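You operate a simulated robot arm through the tools that you are given. There is no shell and no other tool.

You run a simulated robot arm. Do the job below in one go: nothing can be reset, and whatever is moved stays where it is left.

JOB
Lay the shim that brings the shoe gap to 0.25 mm on the bright pad, then spin the drum.
Fine: let the brake off before you open the dust cover; shut it again; leave the star wheel as it is.

It is judged by the outcome, as a careful person would: the job done as asked, and still so three seconds after it is handed in. It fails if anything else is knocked over, pushed out of place, dropped, spilled or broken. A push-on lid holds only when it is set on centred and level and pressed home; a screw cap is set on level and turned clockwise until tight.

ROBOT AND FRAMES
A 7-joint arm with a two-finger parallel gripper, fixed in place. Base frame: the origin is at the foot of the arm, x ahead of it, y to its left, z up; the work surface is at about z = 0.884. Units: m, degrees, N and s.
Its first joint turns from -132.0 to 132.0 degrees. Payload 3.91 kg.
Tool frame: the origin (TCP) lies between the finger pads and is the grasp point; the fingertips stand 0.03 m ahead of it; z points along the fingers, y is the line along which they close. The gripper opens to 0.11 m. The fingers are 0.02 m wide and 0.01 m thick; the gripper's body (0.048 by 0.112 m) begins 0.055 m behind the TCP.
Orientation is told as [roll, pitch, yaw] about the base's x, y, z axes, in that order, counted from this pose: with the fingers straight down and closing along the base's y, the tool's x points along the base's -x, its y along +y and its z along -z.

CONTROLS
- The arm moves only by the tool send_rows. Its arguments are lists of equal length, an entry for each row: "travel": the shift along the base's x, y, z in units of 50 mm (1.0 is 50 mm), a list of three; "angular": the turn, a rotation vector about the base's x, y, z in units of 8 degrees (1.0 is 8 degrees), a list of three; "grip": the finger opening in m, from 0 to 0.11. In form: {"travel": [[tx, ty, tz], ...], "angular": [[wx, wy, wz], ...], "grip": [grip, ...]}. A call has 1 to 20 rows; each row shifts and turns the commanded pose from where the row before left it. A call with a number of a shift or a turn outside -1 to 1 is refused whole. Rows are played at 5 a second. More than 0.05 m and 8.6 degrees between two rows, or a gripper value outside its range, and nothing of the call is played. Where a pose cannot be reached the arm comes as near as it can. A force on the tool above 90 N (or 10 N above the force at the start of the call, whichever is more), or a blocked arm, ends the call early, and 0.2 s more pass. The fingers move at their own pace (about 0.108 m/s each) and stop on an object; they squeeze with about 35 N. The grip force told is the motor's: it shows also when the fingers shut on nothing. Time passes only in rows, and 0.2 s behind the last, so rows that do not move let the fingers close. It gives the time, the measured TCP pose, the force on the tool (base axes), the opening and the grip force at its end, in the units of the frame above (readings bear some noise), with the torque about the TCP (base axes, N m) and any sound that the robot's microphone picked up.
- Cameras (640 x 400 px; columns grow to the right, rows downward): "scene" is fixed at [0.2211, -0.4988, 1.6619]; the picture's right is [0.79, -0.61, 0.00], its down [-0.27, -0.35, -0.89] and it looks along [0.55, 0.71, -0.45] (base axes); focal length 321 px, centre (320, 200). "wrist" rides on the gripper at [0.072, 0.017, -0.103] in the tool frame; the picture's right is [-0.23, 0.97, 0.00], its down [-0.76, -0.18, -0.62] and it looks along [-0.61, -0.14, 0.78] (tool axes); focal length 222 px, centre (320, 200). There is no depth. A picture from a camera that has moved, and an enlarged one, comes with that camera's place and axes in the base frame and with its lens.
- grab_frame(camera): a new picture of that camera. It takes no simulated time.
- enlarge(camera, box): a new picture of the part [left, top, right, bottom] of that camera's present view, enlarged. It takes no simulated time.
- hand_in(): hands the job in; it is judged then, once.

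Places have to be worked out from the pictures, the camera data and where the tool is seen. Open the gripper and draw the arm clear of the work before you hand the job in, unless the task says otherwise.

The tools are called as name(argument=value, ...) on one line, values as JSON. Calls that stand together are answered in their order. send_rows: Moves the arm, as the interface text tells. Its arguments: {"type":"object","properties":{"travel":{"type":"array","items":{"type":"array","items":{"type":"number"}}},"angular":{"type":"array","items":{"type":"array","items":{"type":"number"}}},"grip":{"type":"array","items":{"type":"number"}}},"required":["travel","angular","grip"]} The other tools are called the same way: grab_frame (camera) takes a picture; enlarge (camera, box) takes an enlarged picture of a part of a camera's view; hand_in () hands the job in.

At the start:

```text
t: 0.0
ee_pos: [0.6992, 0.2006, 1.2871]
tool_rot: [0.0, 0.0, 0.0]
force: [0.0, 0.6, -0.4]
ft_torque: [0.02, 0.0, 0.0]
finger_gap: 0.1102
grip_force: 0.0
```

scene: 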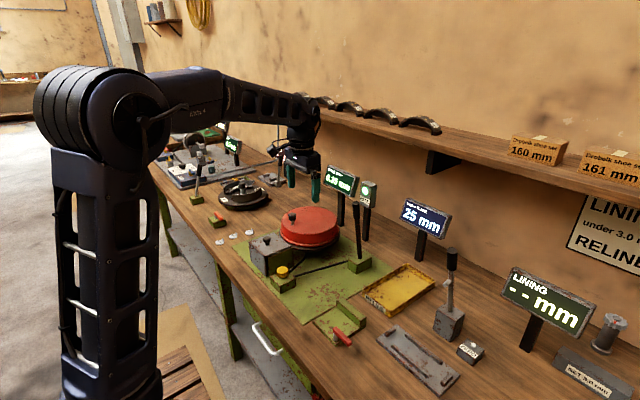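
wrist: 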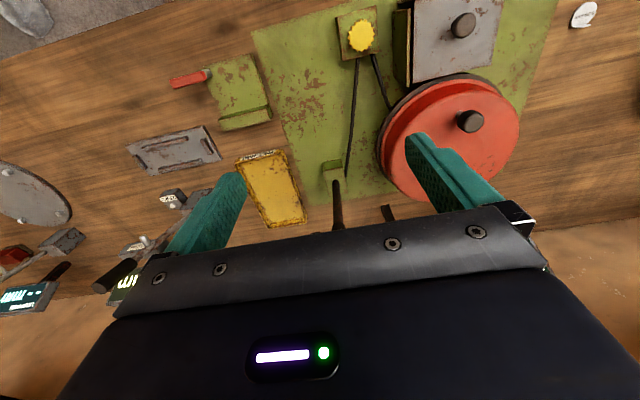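

I start by looking closely at the scene to identify the parts before moving anything.

enlarge(camera="scene", box=[180, 160, 400, 300])

enlarge(camera="scene", box=[380, 180, 640, 400])

enlarge(camera="scene", box=[240, 190, 400, 290])

enlarge(camera="wrist", box=[240, 0, 640, 240])

enlarge(camera="scene", box=[140, 120, 300, 220])

```text
2.86 times, centred on (290, 230) of scene
camera zoom: at [0.2211, -0.4988, 1.6619], right [0.79, -0.61, 0.0], down [-0.27, -0.35, -0.89], along [0.55, 0.71, -0.45], focal length 918 px, centre (406, 114)
```

zoom: 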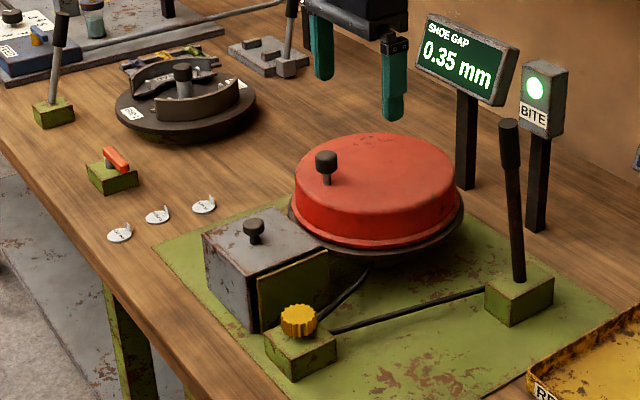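

```text
1.82 times, centred on (510, 290) of scene
camera zoom: at [0.2211, -0.4988, 1.6619], right [0.79, -0.61, 0.0], down [-0.27, -0.35, -0.89], along [0.55, 0.71, -0.45], focal length 584 px, centre (-26, 36)
```

zoom: 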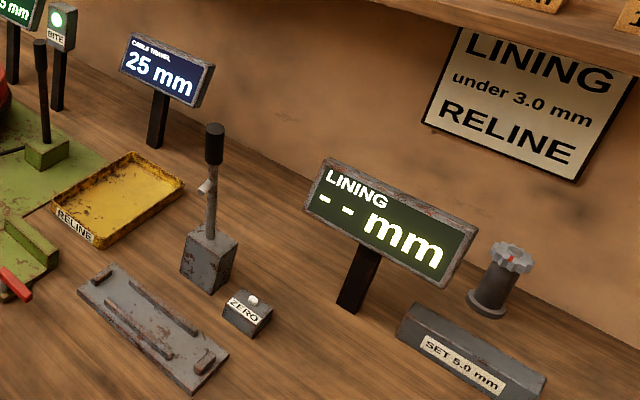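

```text
4.00 times, centred on (320, 240) of scene
camera zoom: at [0.2211, -0.4988, 1.6619], right [0.79, -0.61, 0.0], down [-0.27, -0.35, -0.89], along [0.55, 0.71, -0.45], focal length 1286 px, centre (320, 40)
```

zoom: 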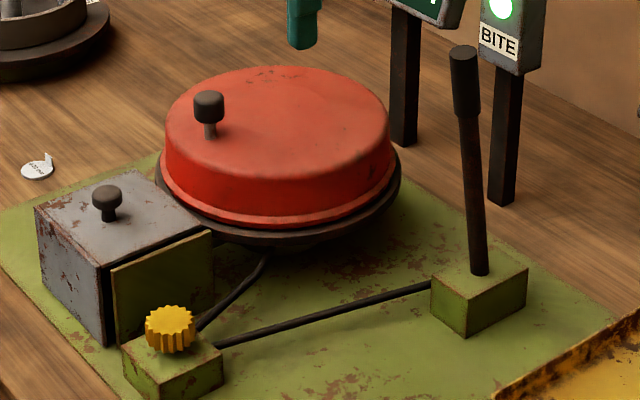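

```text
1.60 times, centred on (440, 120) of wrist
camera zoom: at [0.6276, 0.2182, 1.3909], right [0.23, 0.97, 0.0], down [0.76, -0.18, 0.62], along [0.61, -0.14, -0.78], focal length 355 px, centre (128, 328)
```

zoom: 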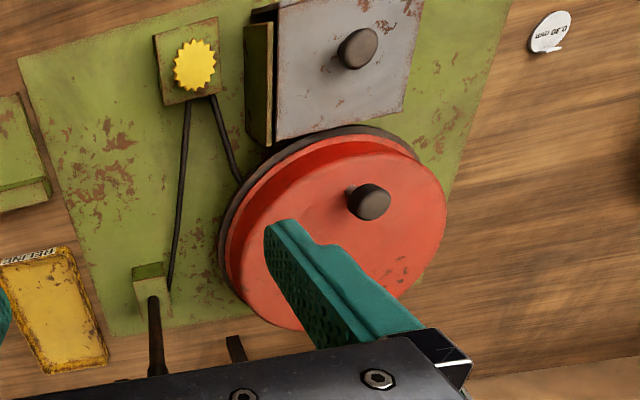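

```text
4.00 times, centred on (220, 170) of scene
camera zoom: at [0.2211, -0.4988, 1.6619], right [0.79, -0.61, 0.0], down [-0.27, -0.35, -0.89], along [0.55, 0.71, -0.45], focal length 1286 px, centre (720, 320)
```

zoom: 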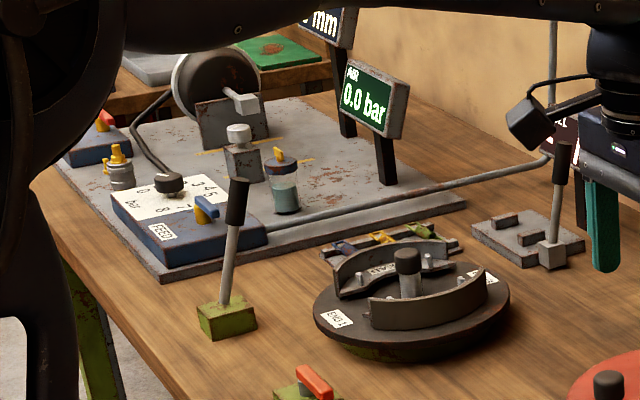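

The gap display reads 0.35 mm and there are three labelled shims near the grey box. I zoom in on the shims, the box and the levers.

enlarge(camera="scene", box=[212, 222, 260, 252])

enlarge(camera="wrist", box=[552, 0, 616, 40])

enlarge(camera="scene", box=[240, 220, 320, 300])

enlarge(camera="scene", box=[320, 160, 384, 200])

enlarge(camera="scene", box=[300, 290, 380, 350])

enlarge(camera="scene", box=[190, 165, 270, 230])

```text
13.33 times, centred on (236, 237) of scene
camera zoom: at [0.2211, -0.4988, 1.6619], right [0.79, -0.61, 0.0], down [-0.27, -0.35, -0.89], along [0.55, 0.71, -0.45], focal length 4285 px, centre (1440, -293)
```

zoom: 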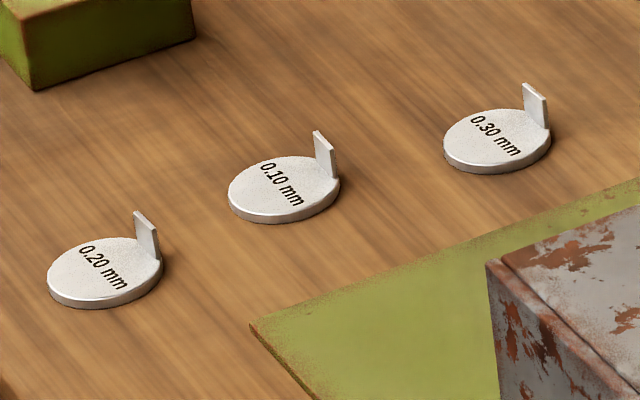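

```text
10.00 times, centred on (584, 20) of wrist
camera zoom: at [0.6276, 0.2182, 1.3909], right [0.23, 0.97, 0.0], down [0.76, -0.18, 0.62], along [0.61, -0.14, -0.78], focal length 2221 px, centre (-2320, 2000)
```

zoom: 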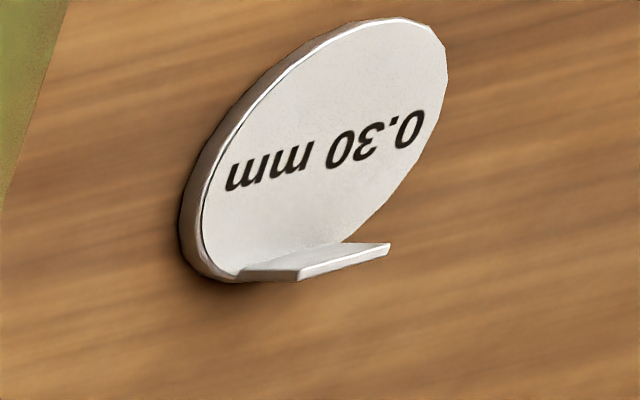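

```text
5.00 times, centred on (280, 260) of scene
camera zoom: at [0.2211, -0.4988, 1.6619], right [0.79, -0.61, 0.0], down [-0.27, -0.35, -0.89], along [0.55, 0.71, -0.45], focal length 1607 px, centre (520, -100)
```

zoom: 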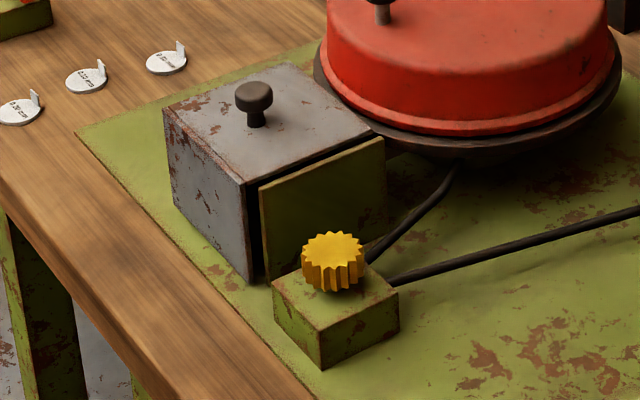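

```text
10.00 times, centred on (352, 180) of scene
camera zoom: at [0.2211, -0.4988, 1.6619], right [0.79, -0.61, 0.0], down [-0.27, -0.35, -0.89], along [0.55, 0.71, -0.45], focal length 3214 px, centre (0, 400)
```

zoom: 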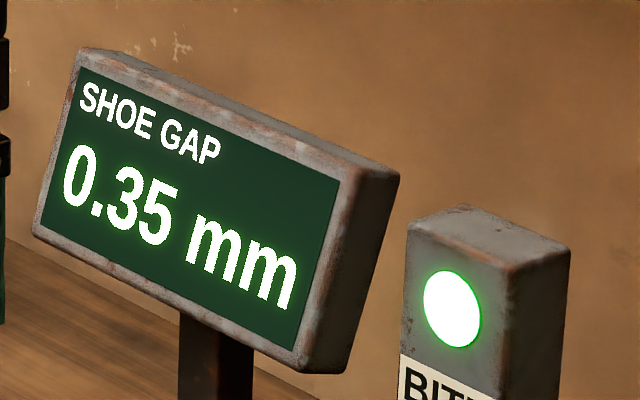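

```text
6.67 times, centred on (340, 320) of scene
camera zoom: at [0.2211, -0.4988, 1.6619], right [0.79, -0.61, 0.0], down [-0.27, -0.35, -0.89], along [0.55, 0.71, -0.45], focal length 2143 px, centre (187, -600)
```

zoom: 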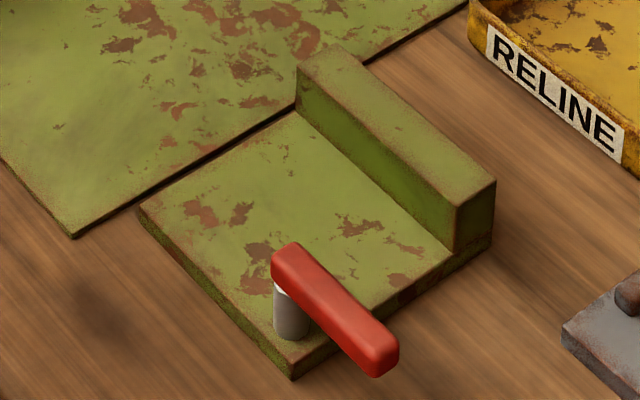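

```text
6.15 times, centred on (230, 198) of scene
camera zoom: at [0.2211, -0.4988, 1.6619], right [0.79, -0.61, 0.0], down [-0.27, -0.35, -0.89], along [0.55, 0.71, -0.45], focal length 1978 px, centre (874, 215)
```

zoom: 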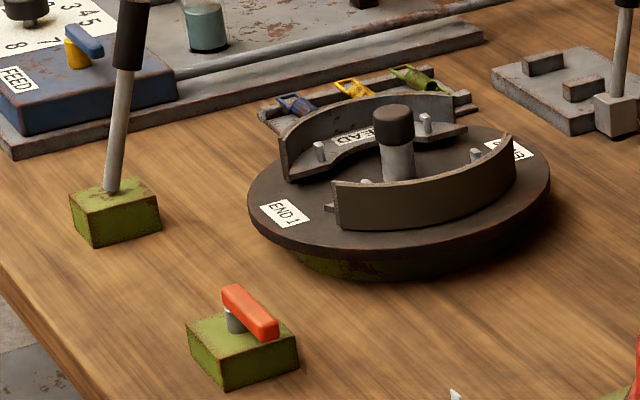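

The shims are 0.20, 0.10 and 0.30 mm; the gap reads 0.35 mm now with the BITE lamp lit. I move the wrist camera back and left, staying high, for a better view of the grey box, shims and lever.

send_rows(travel=[[-0.5, 0.733, -0.29], [-0.5, 0.733, -0.29], [-0.5, 0.733, -0.29], [-0.5, 0.733, -0.29], [-0.5, 0.733, -0.29], [-0.5, 0.733, -0.29], [0, 0, 0]], angular=[[0, 0, 0], [0, 0, 0], [0, 0, 0], [0, 0, 0], [0, 0, 0], [0, 0, 0], [0, 0, 0]], grip=[0.11, 0.11, 0.11, 0.11, 0.11, 0.11, 0.11])

grab_frame(camera="wrist")

grab_frame(camera="scene")

```text
t: 1.6
ee_pos: [0.5474, 0.4218, 1.2003]
tool_rot: [0.0, -0.1, 0.0]
force: [-0.7, -0.8, -0.3]
ft_torque: [0.02, 0.04, -0.04]
finger_gap: 0.1101
grip_force: 0.1
```

```text
taken
camera wrist: at [0.4754, 0.4393, 1.3046], right [0.23, 0.97, 0.0], down [0.76, -0.18, 0.62], along [0.61, -0.14, -0.78], focal length 222 px, centre (320, 200)
```

wrist: 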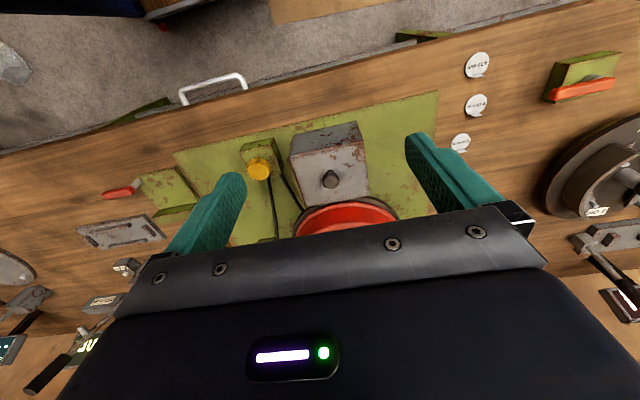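

```text
taken
```

scene: 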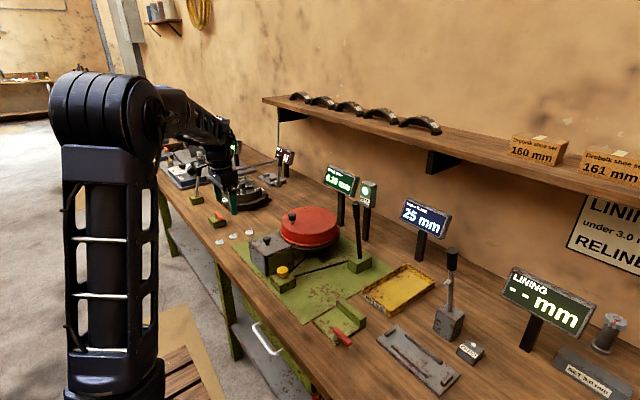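

The box and shims are now visible from the robot side. I enlarge the box and drum, shims, and the levers.

enlarge(camera="wrist", box=[220, 90, 420, 215])

enlarge(camera="wrist", box=[440, 40, 520, 165])

enlarge(camera="scene", box=[320, 160, 400, 280])

enlarge(camera="scene", box=[390, 190, 460, 250])

enlarge(camera="scene", box=[160, 120, 310, 220])

```text
3.20 times, centred on (320, 152) of wrist
camera zoom: at [0.4754, 0.4393, 1.3046], right [0.23, 0.97, 0.0], down [0.76, -0.18, 0.62], along [0.61, -0.14, -0.78], focal length 711 px, centre (320, 352)
```

zoom: 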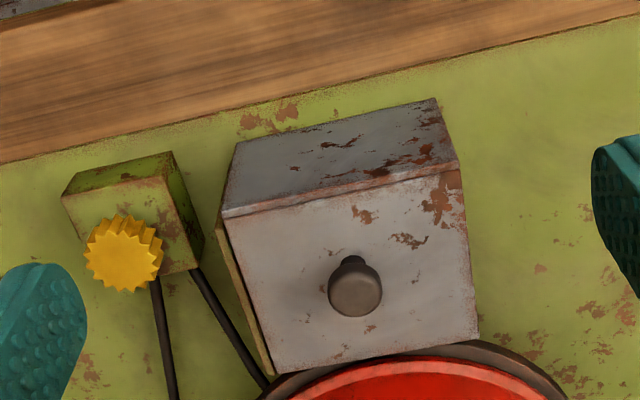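

```text
3.20 times, centred on (480, 102) of wrist
camera zoom: at [0.4754, 0.4393, 1.3046], right [0.23, 0.97, 0.0], down [0.76, -0.18, 0.62], along [0.61, -0.14, -0.78], focal length 711 px, centre (-192, 512)
```

zoom: 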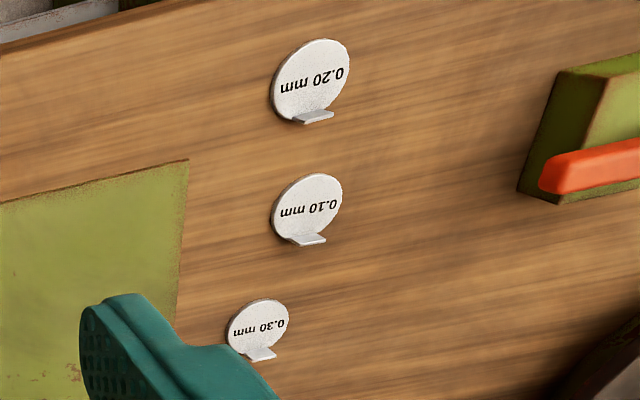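

```text
3.33 times, centred on (360, 220) of scene
camera zoom: at [0.2211, -0.4988, 1.6619], right [0.79, -0.61, 0.0], down [-0.27, -0.35, -0.89], along [0.55, 0.71, -0.45], focal length 1071 px, centre (187, 133)
```

zoom: 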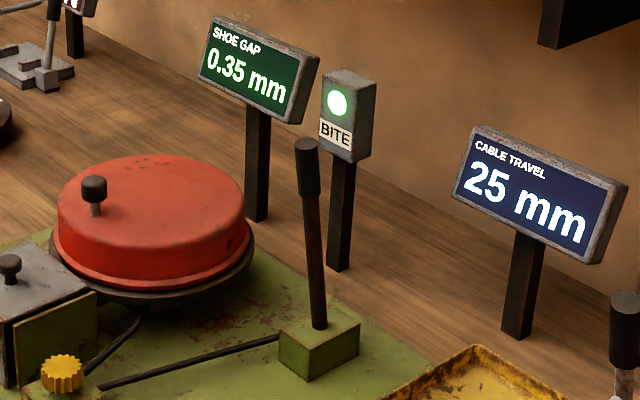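

```text
6.67 times, centred on (425, 220) of scene
camera zoom: at [0.2211, -0.4988, 1.6619], right [0.79, -0.61, 0.0], down [-0.27, -0.35, -0.89], along [0.55, 0.71, -0.45], focal length 2143 px, centre (-380, 67)
```

zoom: 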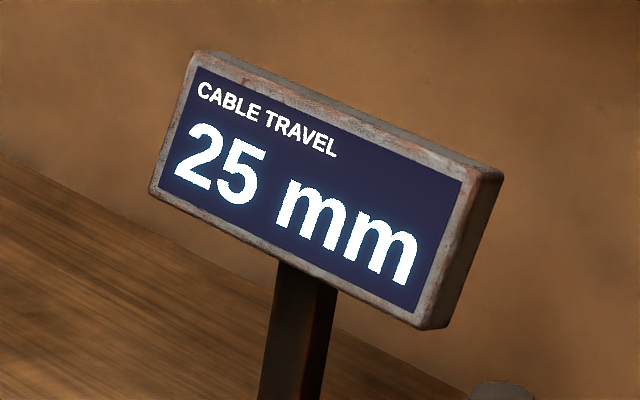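

```text
4.00 times, centred on (235, 170) of scene
camera zoom: at [0.2211, -0.4988, 1.6619], right [0.79, -0.61, 0.0], down [-0.27, -0.35, -0.89], along [0.55, 0.71, -0.45], focal length 1286 px, centre (660, 320)
```

zoom: 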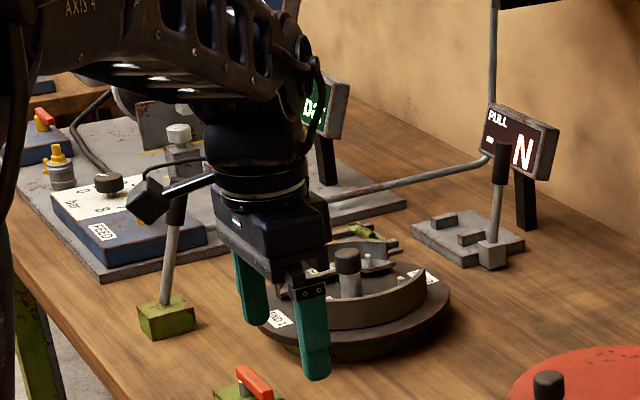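

I need to understand how the dust cover opens, so I zoom tightly on the box, panel and drum from the fixed camera.

enlarge(camera="scene", box=[244, 228, 304, 284])

enlarge(camera="scene", box=[270, 200, 350, 260])

enlarge(camera="scene", box=[335, 195, 385, 275])

enlarge(camera="wrist", box=[275, 110, 375, 190])

```text
7.14 times, centred on (274, 256) of scene
camera zoom: at [0.2211, -0.4988, 1.6619], right [0.79, -0.61, 0.0], down [-0.27, -0.35, -0.89], along [0.55, 0.71, -0.45], focal length 2296 px, centre (649, -200)
```

zoom: 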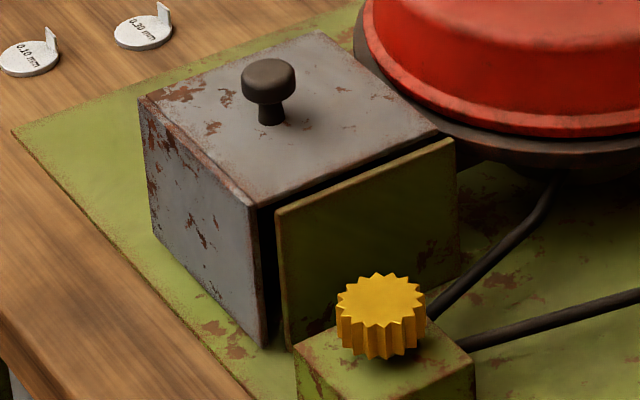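

```text
6.67 times, centred on (310, 230) of scene
camera zoom: at [0.2211, -0.4988, 1.6619], right [0.79, -0.61, 0.0], down [-0.27, -0.35, -0.89], along [0.55, 0.71, -0.45], focal length 2143 px, centre (387, 0)
```

zoom: 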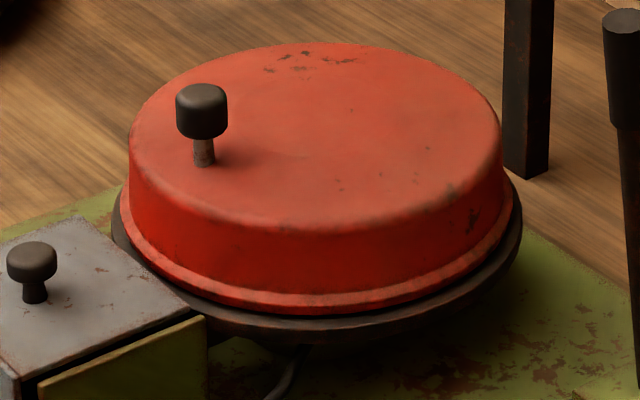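

```text
5.00 times, centred on (360, 235) of scene
camera zoom: at [0.2211, -0.4988, 1.6619], right [0.79, -0.61, 0.0], down [-0.27, -0.35, -0.89], along [0.55, 0.71, -0.45], focal length 1607 px, centre (120, 25)
```

zoom: 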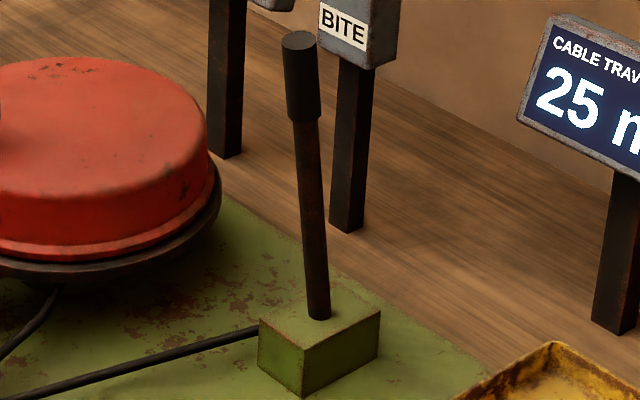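

```text
5.00 times, centred on (325, 150) of wrist
camera zoom: at [0.4754, 0.4393, 1.3046], right [0.23, 0.97, 0.0], down [0.76, -0.18, 0.62], along [0.61, -0.14, -0.78], focal length 1111 px, centre (295, 450)
```

zoom: 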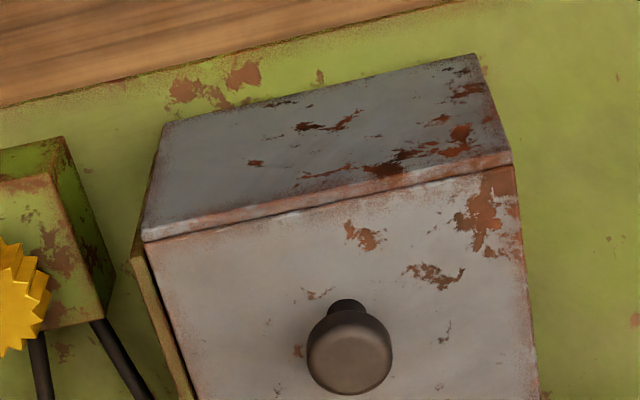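

The lever next to the drum pivots at about (0.937, 0.181, 0.925) with its top near (0.90, 0.19, 1.17), leaning slightly to the robot; its cable runs to the star wheel block and cable travel reads 25 mm. I move above/behind it for a better look.

send_rows(travel=[[0, 0, 0.9], [0.633, -0.605, 0.11], [0.633, -0.605, 0.11], [0.633, -0.605, 0.11], [0.633, -0.605, 0.11], [0.633, -0.605, 0.11], [0.633, -0.605, 0.11], [0.633, -0.605, 0.11], [0.633, -0.605, 0.11], [0, 0, 0]], angular=[[0, 0, 0], [0, 0, 0], [0, 0, 0], [0, 0, 0], [0, 0, 0], [0, 0, 0], [0, 0, 0], [0, 0, 0], [0, 0, 0], [0, 0, 0]], grip=[0.11, 0.11, 0.11, 0.11, 0.11, 0.11, 0.11, 0.11, 0.11, 0.11])

grab_frame(camera="wrist")

grab_frame(camera="scene")

```text
t: 3.8
ee_pos: [0.8009, 0.1787, 1.2881]
tool_rot: [0.0, 0.0, 0.2]
force: [-0.3, 0.9, -0.7]
ft_torque: [0.0, 0.0, 0.03]
finger_gap: 0.1099
grip_force: 0.0
```

```text
taken
camera wrist: at [0.7299, 0.1959, 1.3924], right [0.23, 0.97, 0.0], down [0.76, -0.18, 0.62], along [0.61, -0.14, -0.78], focal length 222 px, centre (320, 200)
```

wrist: 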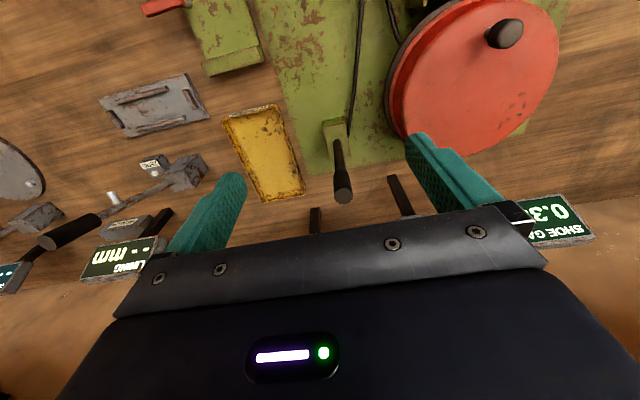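

```text
taken
```

scene: 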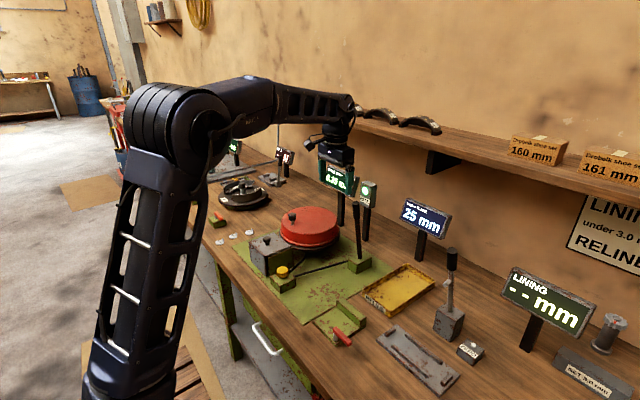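

enlarge(camera="wrist", box=[270, 100, 430, 210])

enlarge(camera="wrist", box=[370, 0, 570, 150])

```text
3.64 times, centred on (350, 155) of wrist
camera zoom: at [0.7299, 0.1959, 1.3924], right [0.23, 0.97, 0.0], down [0.76, -0.18, 0.62], along [0.61, -0.14, -0.78], focal length 808 px, centre (211, 364)
```

zoom: 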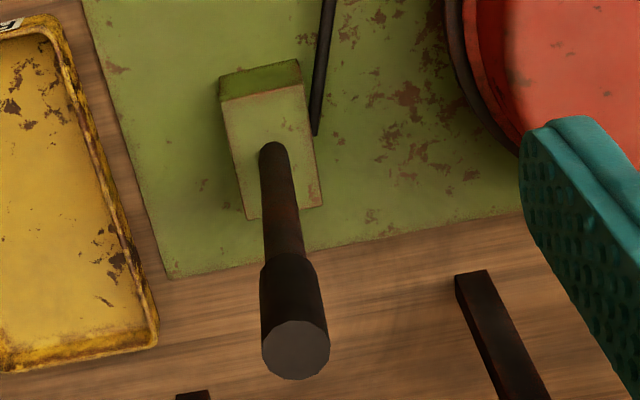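

```text
2.67 times, centred on (470, 75) of wrist
camera zoom: at [0.7299, 0.1959, 1.3924], right [0.23, 0.97, 0.0], down [0.76, -0.18, 0.62], along [0.61, -0.14, -0.78], focal length 592 px, centre (-80, 533)
```

zoom: 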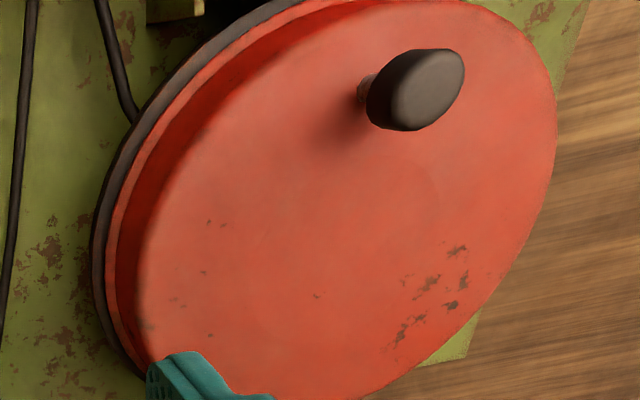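

The lever handle top is at about (0.906, 0.187, 1.167), pivoting near (0.938, 0.184, 0.92), so it swings in the x–z plane. I move above the handle with the fingers open and descend to straddle it.

send_rows(travel=[[0.7, 0.05, 0], [0.7, 0.05, 0], [0.78, 0.06, 0], [0, 0, -0.8], [0, 0, -0.8], [0, 0, -0.8], [0, 0, -0.76], [0, 0, 0]], angular=[[0, 0, 0], [0, 0, 0], [0, 0, 0], [0, 0, 0], [0, 0, 0], [0, 0, 0], [0, 0, 0], [0, 0, 0]], grip=[0.08, 0.08, 0.08, 0.08, 0.08, 0.08, 0.08, 0.08])

grab_frame(camera="wrist")

enlarge(camera="scene", box=[310, 160, 400, 280])

```text
t: 5.6
ee_pos: [0.9101, 0.1875, 1.1301]
tool_rot: [0.0, 0.0, 0.1]
force: [-0.6, 0.9, -0.2]
ft_torque: [0.01, 0.01, 0.0]
finger_gap: 0.08
grip_force: 0.0
```

```text
taken
camera wrist: at [0.8392, 0.2049, 1.2342], right [0.23, 0.97, 0.0], down [0.76, -0.18, 0.62], along [0.61, -0.14, -0.78], focal length 222 px, centre (320, 200)
```

wrist: 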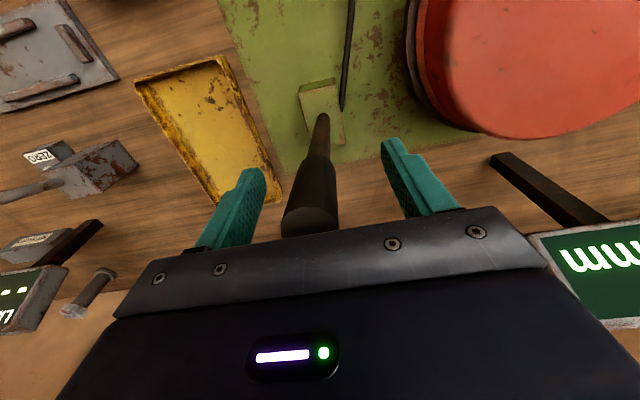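

```text
3.33 times, centred on (355, 220) of scene
camera zoom: at [0.2211, -0.4988, 1.6619], right [0.79, -0.61, 0.0], down [-0.27, -0.35, -0.89], along [0.55, 0.71, -0.45], focal length 1071 px, centre (203, 133)
```

zoom: 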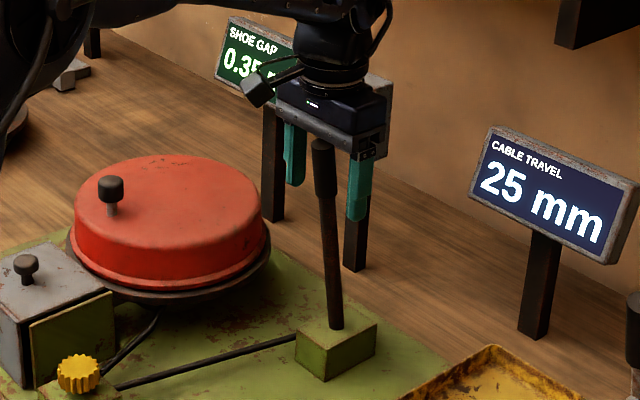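

The handle is between the fingers, roughly centred. I close on it.

send_rows(travel=[[0, 0, 0], [0, 0, 0], [0, 0, 0], [0, 0, 0]], angular=[[0, 0, 0], [0, 0, 0], [0, 0, 0], [0, 0, 0]], grip=[0.04, 0.02, 0.015, 0.015])

grab_frame(camera="wrist")

```text
t: 6.6
ee_pos: [0.9115, 0.1864, 1.1312]
tool_rot: [0.0, 0.0, 0.0]
force: [-3.1, -19.6, -1.0]
ft_torque: [0.43, 0.57, 0.01]
finger_gap: 0.0241
grip_force: 45.2
```

```text
taken
camera wrist: at [0.8396, 0.2031, 1.2344], right [0.23, 0.97, 0.0], down [0.76, -0.18, 0.62], along [0.61, -0.14, -0.78], focal length 222 px, centre (320, 200)
```

wrist: 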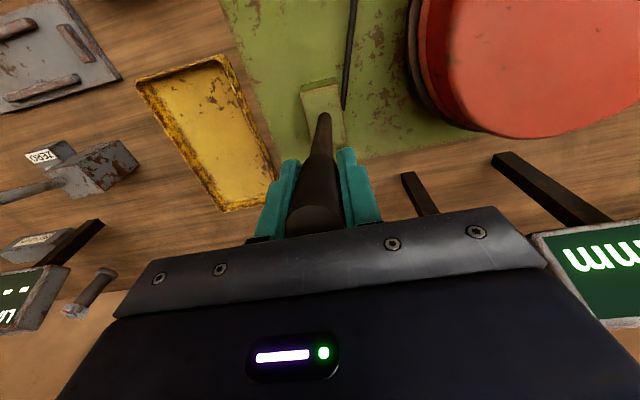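

Gripped (24 mm handle), with a side load of about 20 N in -y, so the lever lies a bit toward -y. I ease the tool 2 mm that way.

send_rows(travel=[[0, -0.04, 0], [0, 0, 0]], angular=[[0, 0, 0], [0, 0, 0]], grip=[0.015, 0.015])

```text
t: 7.2
ee_pos: [0.9112, 0.1855, 1.1303]
tool_rot: [-0.1, 0.0, 0.1]
force: [0.9, -8.4, -1.6]
ft_torque: [-0.43, -0.26, -0.03]
finger_gap: 0.0238
grip_force: 45.3
```

Side load eased. I test the lever a little toward the robot (-x), following the arc, and check the cable travel display.

send_rows(travel=[[-0.1, -0.02, -0.015], [-0.1, 0, -0.018], [0, 0, 0]], angular=[[0, -0.1, 0], [0, -0.1, 0], [0, 0, 0]], grip=[0.015, 0.015, 0.015])

enlarge(camera="scene", box=[310, 160, 460, 280])

```text
t: 8.0
ee_pos: [0.9021, 0.1854, 1.129]
tool_rot: [0.1, -1.7, 0.2]
force: [33.8, 12.6, 7.6]
ft_torque: [-0.78, 0.12, -0.12]
finger_gap: 0.024
grip_force: 44.7
```

```text
3.33 times, centred on (385, 220) of scene
camera zoom: at [0.2211, -0.4988, 1.6619], right [0.79, -0.61, 0.0], down [-0.27, -0.35, -0.89], along [0.55, 0.71, -0.45], focal length 1071 px, centre (103, 133)
```

zoom: 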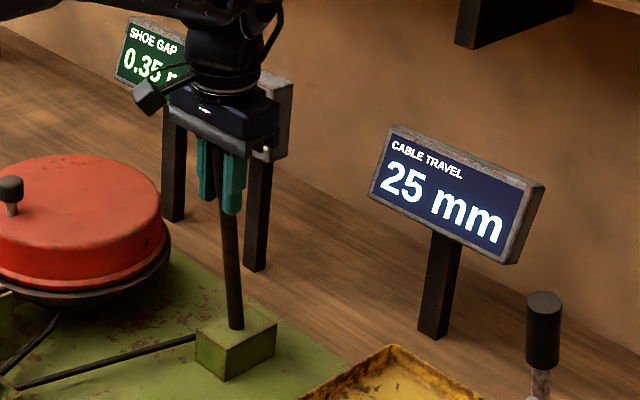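

Moving toward -x meets about 34 N of resistance and the travel stays at 25 mm, so that is likely the stop. I go back and test the other way, +x.

send_rows(travel=[[0.1, 0, 0.018], [0.1, -0.02, 0.015], [0.1, 0, 0.01], [0.1, 0, 0.01], [0, 0, 0]], angular=[[0, 0.1, 0], [0, 0.1, 0], [0, 0.15, 0], [0, 0.15, 0], [0, 0, 0]], grip=[0.015, 0.015, 0.015, 0.015, 0.015])

enlarge(camera="scene", box=[310, 160, 460, 280])

```text
t: 9.2
ee_pos: [0.9197, 0.1856, 1.132]
tool_rot: [-0.1, 2.4, 0.1]
force: [-7.8, 25.4, -7.0]
ft_torque: [-0.42, 1.37, 0.15]
finger_gap: 0.024
grip_force: 45.1
```

```text
3.33 times, centred on (385, 220) of scene
camera zoom: at [0.2211, -0.4988, 1.6619], right [0.79, -0.61, 0.0], down [-0.27, -0.35, -0.89], along [0.55, 0.71, -0.45], focal length 1071 px, centre (103, 133)
```

zoom: 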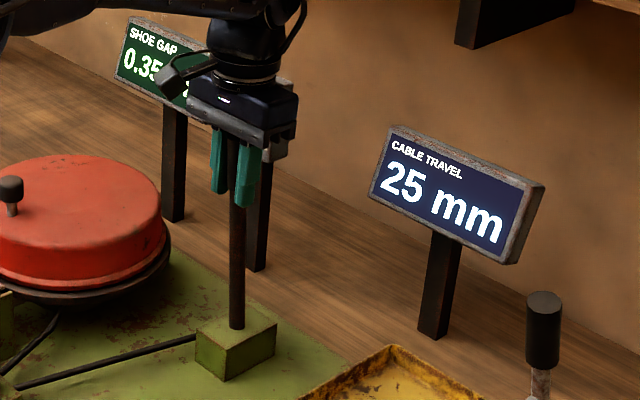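

Toward +x the lever moves with little resistance; I correct the side offset and continue pushing +x a further 3 cm, watching the display.

send_rows(travel=[[0.0, 0.04, 0], [0.15, 0, 0.004], [0.15, 0, 0.002], [0.15, 0, -0.004], [0.15, 0, -0.012], [0, 0, 0]], angular=[[0, 0, 0], [0, 0.2, 0], [0, 0.2, 0], [0, 0.2, 0], [0, 0.2, 0], [0, 0, 0]], grip=[0.015, 0.015, 0.015, 0.015, 0.015, 0.015])

enlarge(camera="scene", box=[310, 160, 460, 280])

```text
t: 10.6
ee_pos: [0.9511, 0.1859, 1.1309]
tool_rot: [0.1, 8.8, 0.0]
force: [0.3, 16.0, 7.3]
ft_torque: [-0.04, 0.14, -0.08]
finger_gap: 0.0237
grip_force: 44.8
```

```text
3.33 times, centred on (385, 220) of scene
camera zoom: at [0.2211, -0.4988, 1.6619], right [0.79, -0.61, 0.0], down [-0.27, -0.35, -0.89], along [0.55, 0.71, -0.45], focal length 1071 px, centre (103, 133)
```

zoom: 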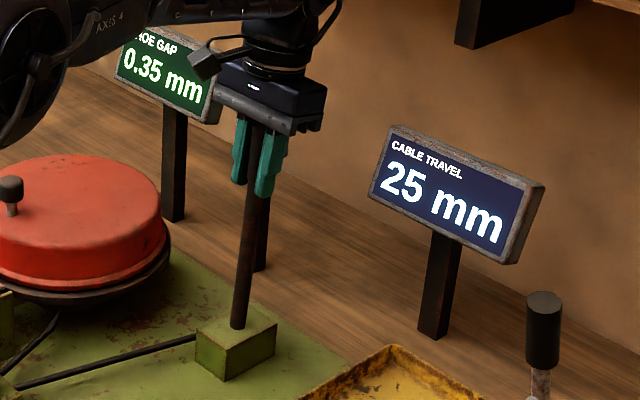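

The lever swings freely toward +x, but cable travel and gap are unchanged. I check the wrist view to see the BITE lamp.

grab_frame(camera="wrist")

grab_frame(camera="scene")

```text
taken
camera wrist: at [0.8963, 0.203, 1.2455], right [0.22, 0.97, -0.03], down [0.85, -0.18, 0.5], along [0.48, -0.14, -0.86], focal length 222 px, centre (320, 200)
```

wrist: 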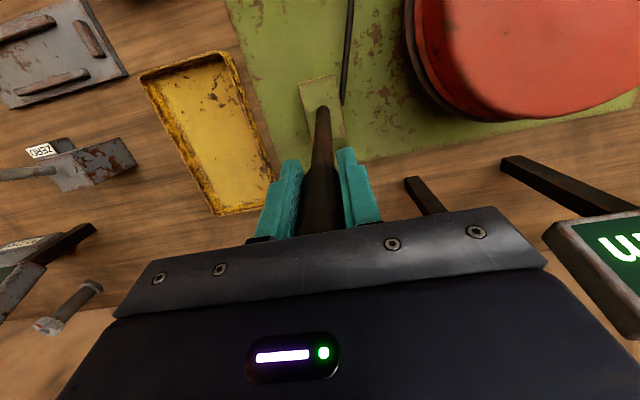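

```text
taken
```

scene: 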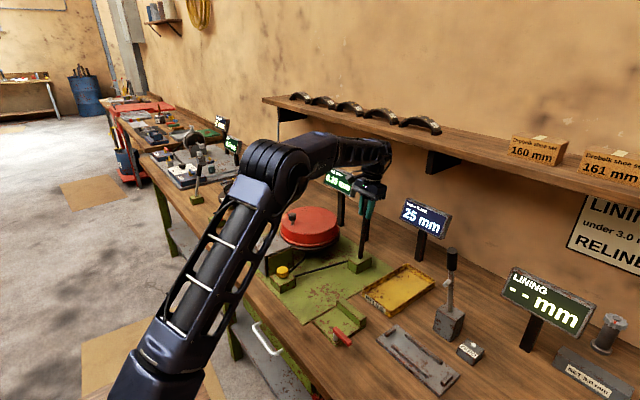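

The lamp is hidden by the hand. I keep pushing the lever on toward +x to find the end of its throw, correcting a little in +y.

send_rows(travel=[[0.15, 0.02, -0.014], [0.15, 0.01, -0.02], [0.15, 0, -0.026], [0.15, 0, -0.032], [0, 0, 0]], angular=[[0, 0.2, 0], [0, 0.2, 0], [0, 0.2, 0], [0, 0.2, 0], [0, 0, 0]], grip=[0.015, 0.015, 0.015, 0.015, 0.015])

enlarge(camera="scene", box=[310, 160, 460, 280])

```text
t: 11.8
ee_pos: [0.9817, 0.1856, 1.1288]
tool_rot: [0.0, 15.2, 0.0]
force: [3.7, -8.5, 15.0]
ft_torque: [0.11, 0.18, -0.04]
finger_gap: 0.0238
grip_force: 45.1
```

```text
3.33 times, centred on (385, 220) of scene
camera zoom: at [0.2211, -0.4988, 1.6619], right [0.79, -0.61, 0.0], down [-0.27, -0.35, -0.89], along [0.55, 0.71, -0.45], focal length 1071 px, centre (103, 133)
```

zoom: 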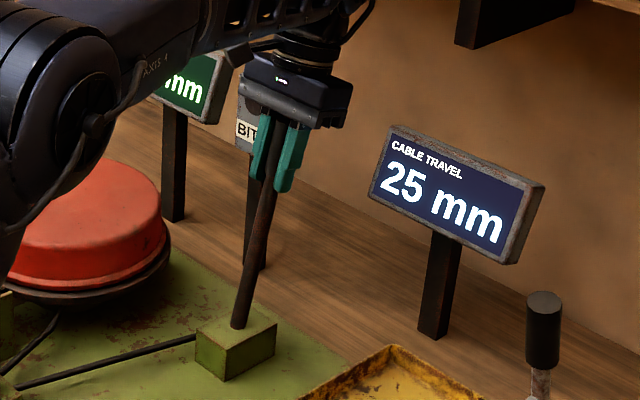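

Still free. I continue another 2 cm, with a slightly higher arc.

send_rows(travel=[[0.1, 0, 0.01], [0.1, 0, -0.012], [0.1, 0, -0.015], [0.1, 0, -0.018], [0, 0, 0]], angular=[[0, 0.15, 0], [0, 0.15, 0], [0, 0.15, 0], [0, 0.15, 0], [0, 0, 0]], grip=[0.015, 0.015, 0.015, 0.015, 0.015])

enlarge(camera="scene", box=[310, 160, 460, 280])

```text
t: 13.0
ee_pos: [1.0002, 0.185, 1.1256]
tool_rot: [0.0, 20.1, 0.0]
force: [-13.5, -17.8, -2.5]
ft_torque: [0.21, -1.15, 0.11]
finger_gap: 0.0239
grip_force: 45.6
```

```text
3.33 times, centred on (385, 220) of scene
camera zoom: at [0.2211, -0.4988, 1.6619], right [0.79, -0.61, 0.0], down [-0.27, -0.35, -0.89], along [0.55, 0.71, -0.45], focal length 1071 px, centre (103, 133)
```

zoom: 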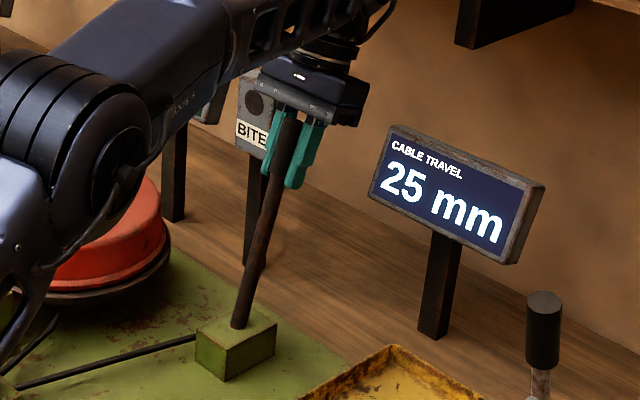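

The BITE lamp is now dark, so +x lets the brake off. Resistance starts to show; I nudge 6 mm more to make sure it is at the end of its throw.

send_rows(travel=[[0.06, 0.02, -0.018], [0.06, 0.01, -0.018], [0, 0, 0]], angular=[[0, 0.1, 0], [0, 0.1, 0], [0, 0, 0]], grip=[0.015, 0.015, 0.015])

enlarge(camera="scene", box=[310, 160, 460, 280])

```text
t: 13.8
ee_pos: [1.007, 0.186, 1.1242]
tool_rot: [0.0, 21.7, 0.0]
force: [-30.1, -41.0, 7.9]
ft_torque: [-0.47, 0.78, 0.43]
finger_gap: 0.0236
grip_force: 44.9
```

```text
3.33 times, centred on (385, 220) of scene
camera zoom: at [0.2211, -0.4988, 1.6619], right [0.79, -0.61, 0.0], down [-0.27, -0.35, -0.89], along [0.55, 0.71, -0.45], focal length 1071 px, centre (103, 133)
```

zoom: 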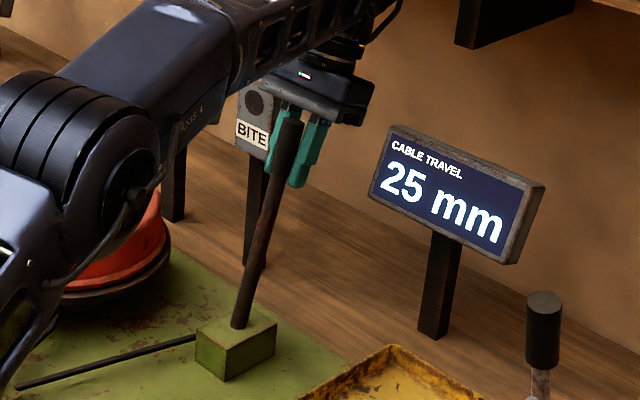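

The lever is against its end (about 30 N), lamp dark. I relax the side load, back off slightly, open the fingers and withdraw toward -x and up while levelling the tool.

send_rows(travel=[[-0.06, -0.04, 0.018], [0, 0, 0], [0, 0, 0], [0, 0, 0], [-0.5, 0, 0.2], [-0.5, 0, 0.4], [-0.5, 0, 0.5], [-0.5, 0, 0.5], [0, 0, 0]], angular=[[0, -0.1, 0], [0, 0, 0], [0, 0, 0], [0, 0, 0], [0, -0.5, 0], [0, -0.7, 0], [0, -0.7, 0], [0, -0.7, 0], [0, 0, 0]], grip=[0.015, 0.05, 0.07, 0.07, 0.07, 0.07, 0.07, 0.07, 0.07])

grab_frame(camera="scene")

enlarge(camera="scene", box=[310, 160, 460, 280])

```text
t: 15.8
ee_pos: [0.9052, 0.1846, 1.2015]
tool_rot: [0.1, 0.1, 0.0]
force: [0.4, 0.1, -0.4]
ft_torque: [-0.01, 0.05, -0.01]
finger_gap: 0.07
grip_force: 0.0
```

```text
taken
```

scene: 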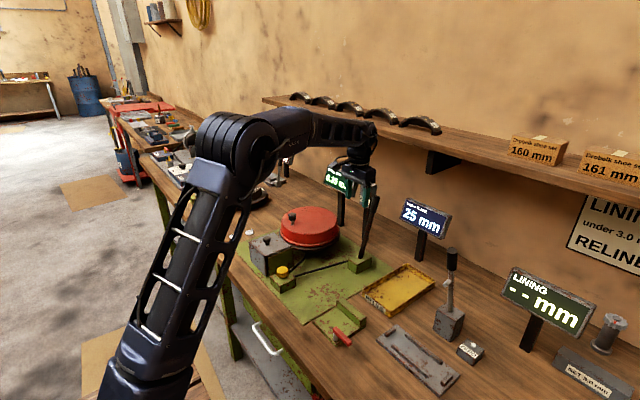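

```text
3.33 times, centred on (385, 220) of scene
camera zoom: at [0.2211, -0.4988, 1.6619], right [0.79, -0.61, 0.0], down [-0.27, -0.35, -0.89], along [0.55, 0.71, -0.45], focal length 1071 px, centre (103, 133)
```

zoom: 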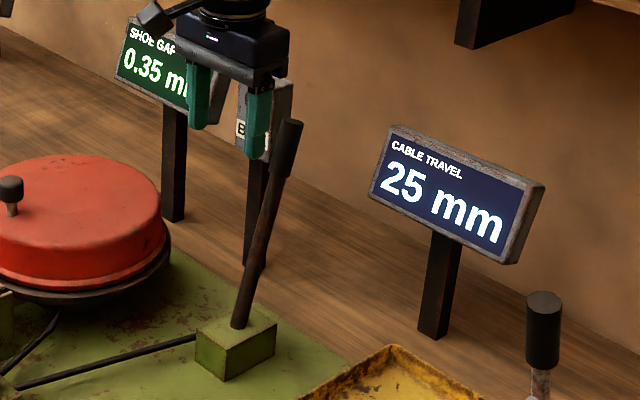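

The lever stays released. I move the arm back over toward the dust cover at a safe height and check the lamp and gap display.

send_rows(travel=[[-0.6, 0.45, 0.3], [-0.7, 0.48, 0.2], [-0.7, 0.48, 0], [-0.7, 0.48, 0], [-0.7, 0.48, 0], [-0.7, 0.48, 0], [-0.7, 0.48, 0], [-0.7, 0.48, 0], [-0.7, 0.48, 0], [-0.6, 0.45, 0], [0, 0, 0]], angular=[[0, 0, 0], [0, 0, 0], [0, 0, 0], [0, 0, 0], [0, 0, 0], [0, 0, 0], [0, 0, 0], [0, 0, 0], [0, 0, 0], [0, 0, 0], [0, 0, 0]], grip=[0.07, 0.07, 0.07, 0.07, 0.07, 0.07, 0.07, 0.07, 0.07, 0.07, 0.07])

enlarge(camera="scene", box=[310, 160, 460, 280])

grab_frame(camera="wrist")

```text
t: 18.2
ee_pos: [0.5623, 0.4214, 1.2311]
tool_rot: [0.0, 0.0, 0.1]
force: [-0.3, -0.5, 0.1]
ft_torque: [-0.01, 0.01, -0.02]
finger_gap: 0.0701
grip_force: 0.0
```

```text
3.33 times, centred on (385, 220) of scene
camera zoom: at [0.2211, -0.4988, 1.6619], right [0.79, -0.61, 0.0], down [-0.27, -0.35, -0.89], along [0.55, 0.71, -0.45], focal length 1071 px, centre (103, 133)
```

zoom: 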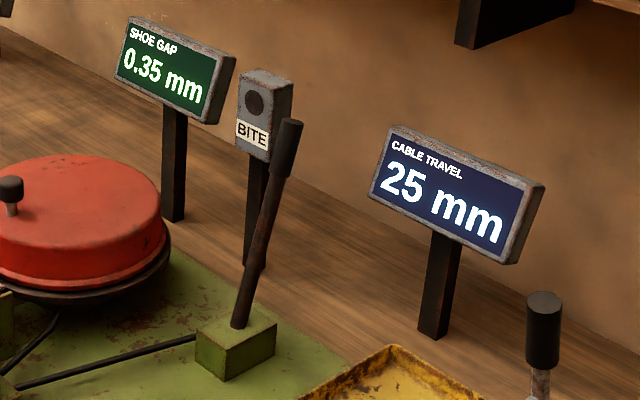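

```text
taken
camera wrist: at [0.491, 0.4384, 1.3339], right [0.23, 0.97, 0.0], down [0.76, -0.18, 0.62], along [0.61, -0.14, -0.78], focal length 222 px, centre (320, 200)
```

wrist: 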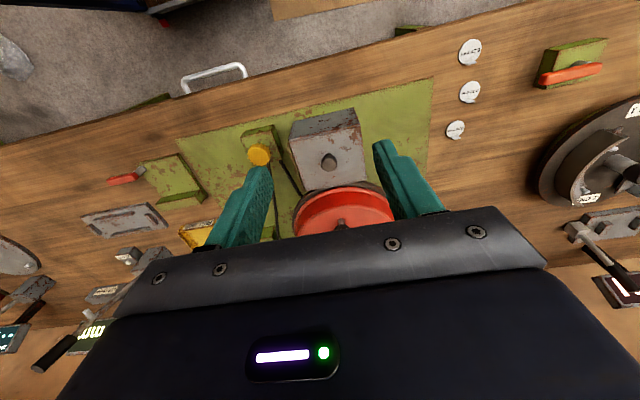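

BITE is off and the gap reads 0.35 mm, so the 0.10 mm shim is the right one. Now I look at the cover knob to fix its position.

enlarge(camera="wrist", box=[280, 100, 380, 200])

enlarge(camera="scene", box=[244, 228, 304, 284])

```text
4.00 times, centred on (330, 150) of wrist
camera zoom: at [0.491, 0.4384, 1.3339], right [0.23, 0.97, 0.0], down [0.76, -0.18, 0.62], along [0.61, -0.14, -0.78], focal length 888 px, centre (280, 400)
```

zoom: 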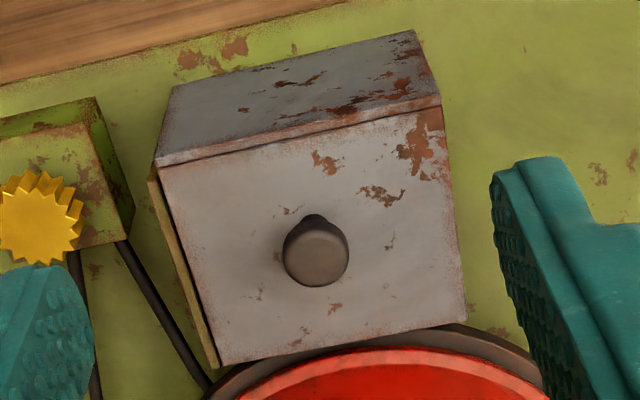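

```text
7.14 times, centred on (274, 256) of scene
camera zoom: at [0.2211, -0.4988, 1.6619], right [0.79, -0.61, 0.0], down [-0.27, -0.35, -0.89], along [0.55, 0.71, -0.45], focal length 2296 px, centre (649, -200)
```

zoom: 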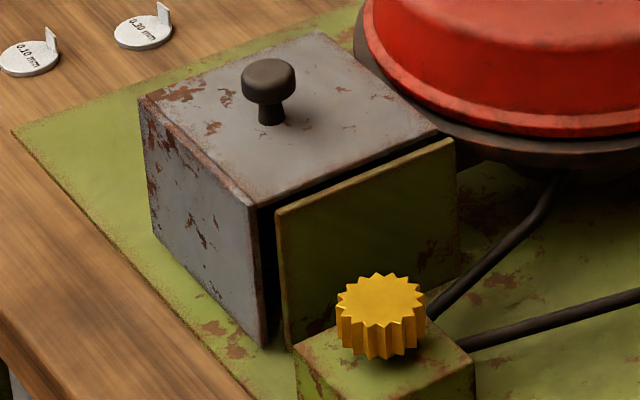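

The cover knob's top is at about (0.674, 0.408, 1.008), the cover's top plate at z≈0.978. I position over the knob and descend with fingers straddling it in y.

send_rows(travel=[[0.75, -0.09, 0], [0.75, -0.09, 0], [0.734, -0.09, 0], [0, 0, -0.9], [0, 0, -0.9], [0, 0, -0.9], [0, 0, -0.9], [0, 0, -0.5], [0, 0, 0]], angular=[[0, 0, 0], [0, 0, 0], [0, 0, 0], [0, 0, 0], [0, 0, 0], [0, 0, 0], [0, 0, 0], [0, 0, 0], [0, 0, 0]], grip=[0.07, 0.07, 0.07, 0.07, 0.07, 0.07, 0.07, 0.07, 0.07])

grab_frame(camera="wrist")

enlarge(camera="scene", box=[234, 200, 314, 284])

```text
t: 20.2
ee_pos: [0.6744, 0.4102, 1.0226]
tool_rot: [0.0, -0.1, 0.0]
force: [0.1, 0.4, 0.7]
ft_torque: [-0.01, 0.01, 0.0]
finger_gap: 0.0703
grip_force: 0.0
```

```text
taken
camera wrist: at [0.6037, 0.4275, 1.1274], right [0.23, 0.97, 0.0], down [0.76, -0.18, 0.62], along [0.61, -0.14, -0.78], focal length 222 px, centre (320, 200)
```

wrist: 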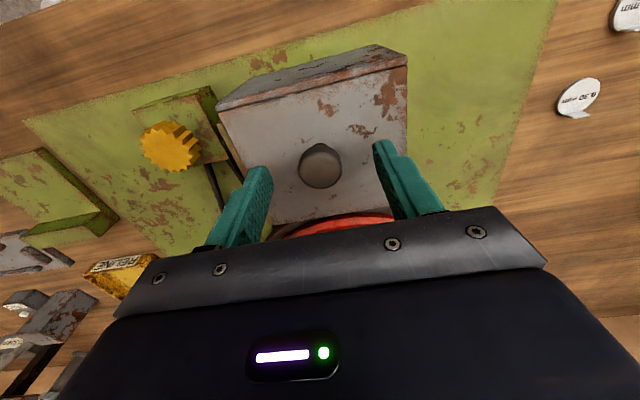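

```text
4.76 times, centred on (274, 242) of scene
camera zoom: at [0.2211, -0.4988, 1.6619], right [0.79, -0.61, 0.0], down [-0.27, -0.35, -0.89], along [0.55, 0.71, -0.45], focal length 1530 px, centre (539, 0)
```

zoom: 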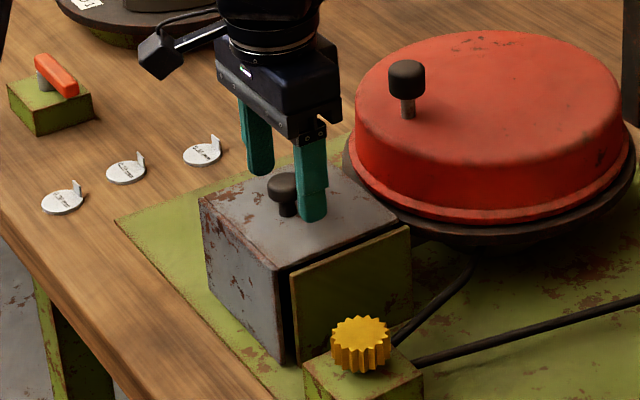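

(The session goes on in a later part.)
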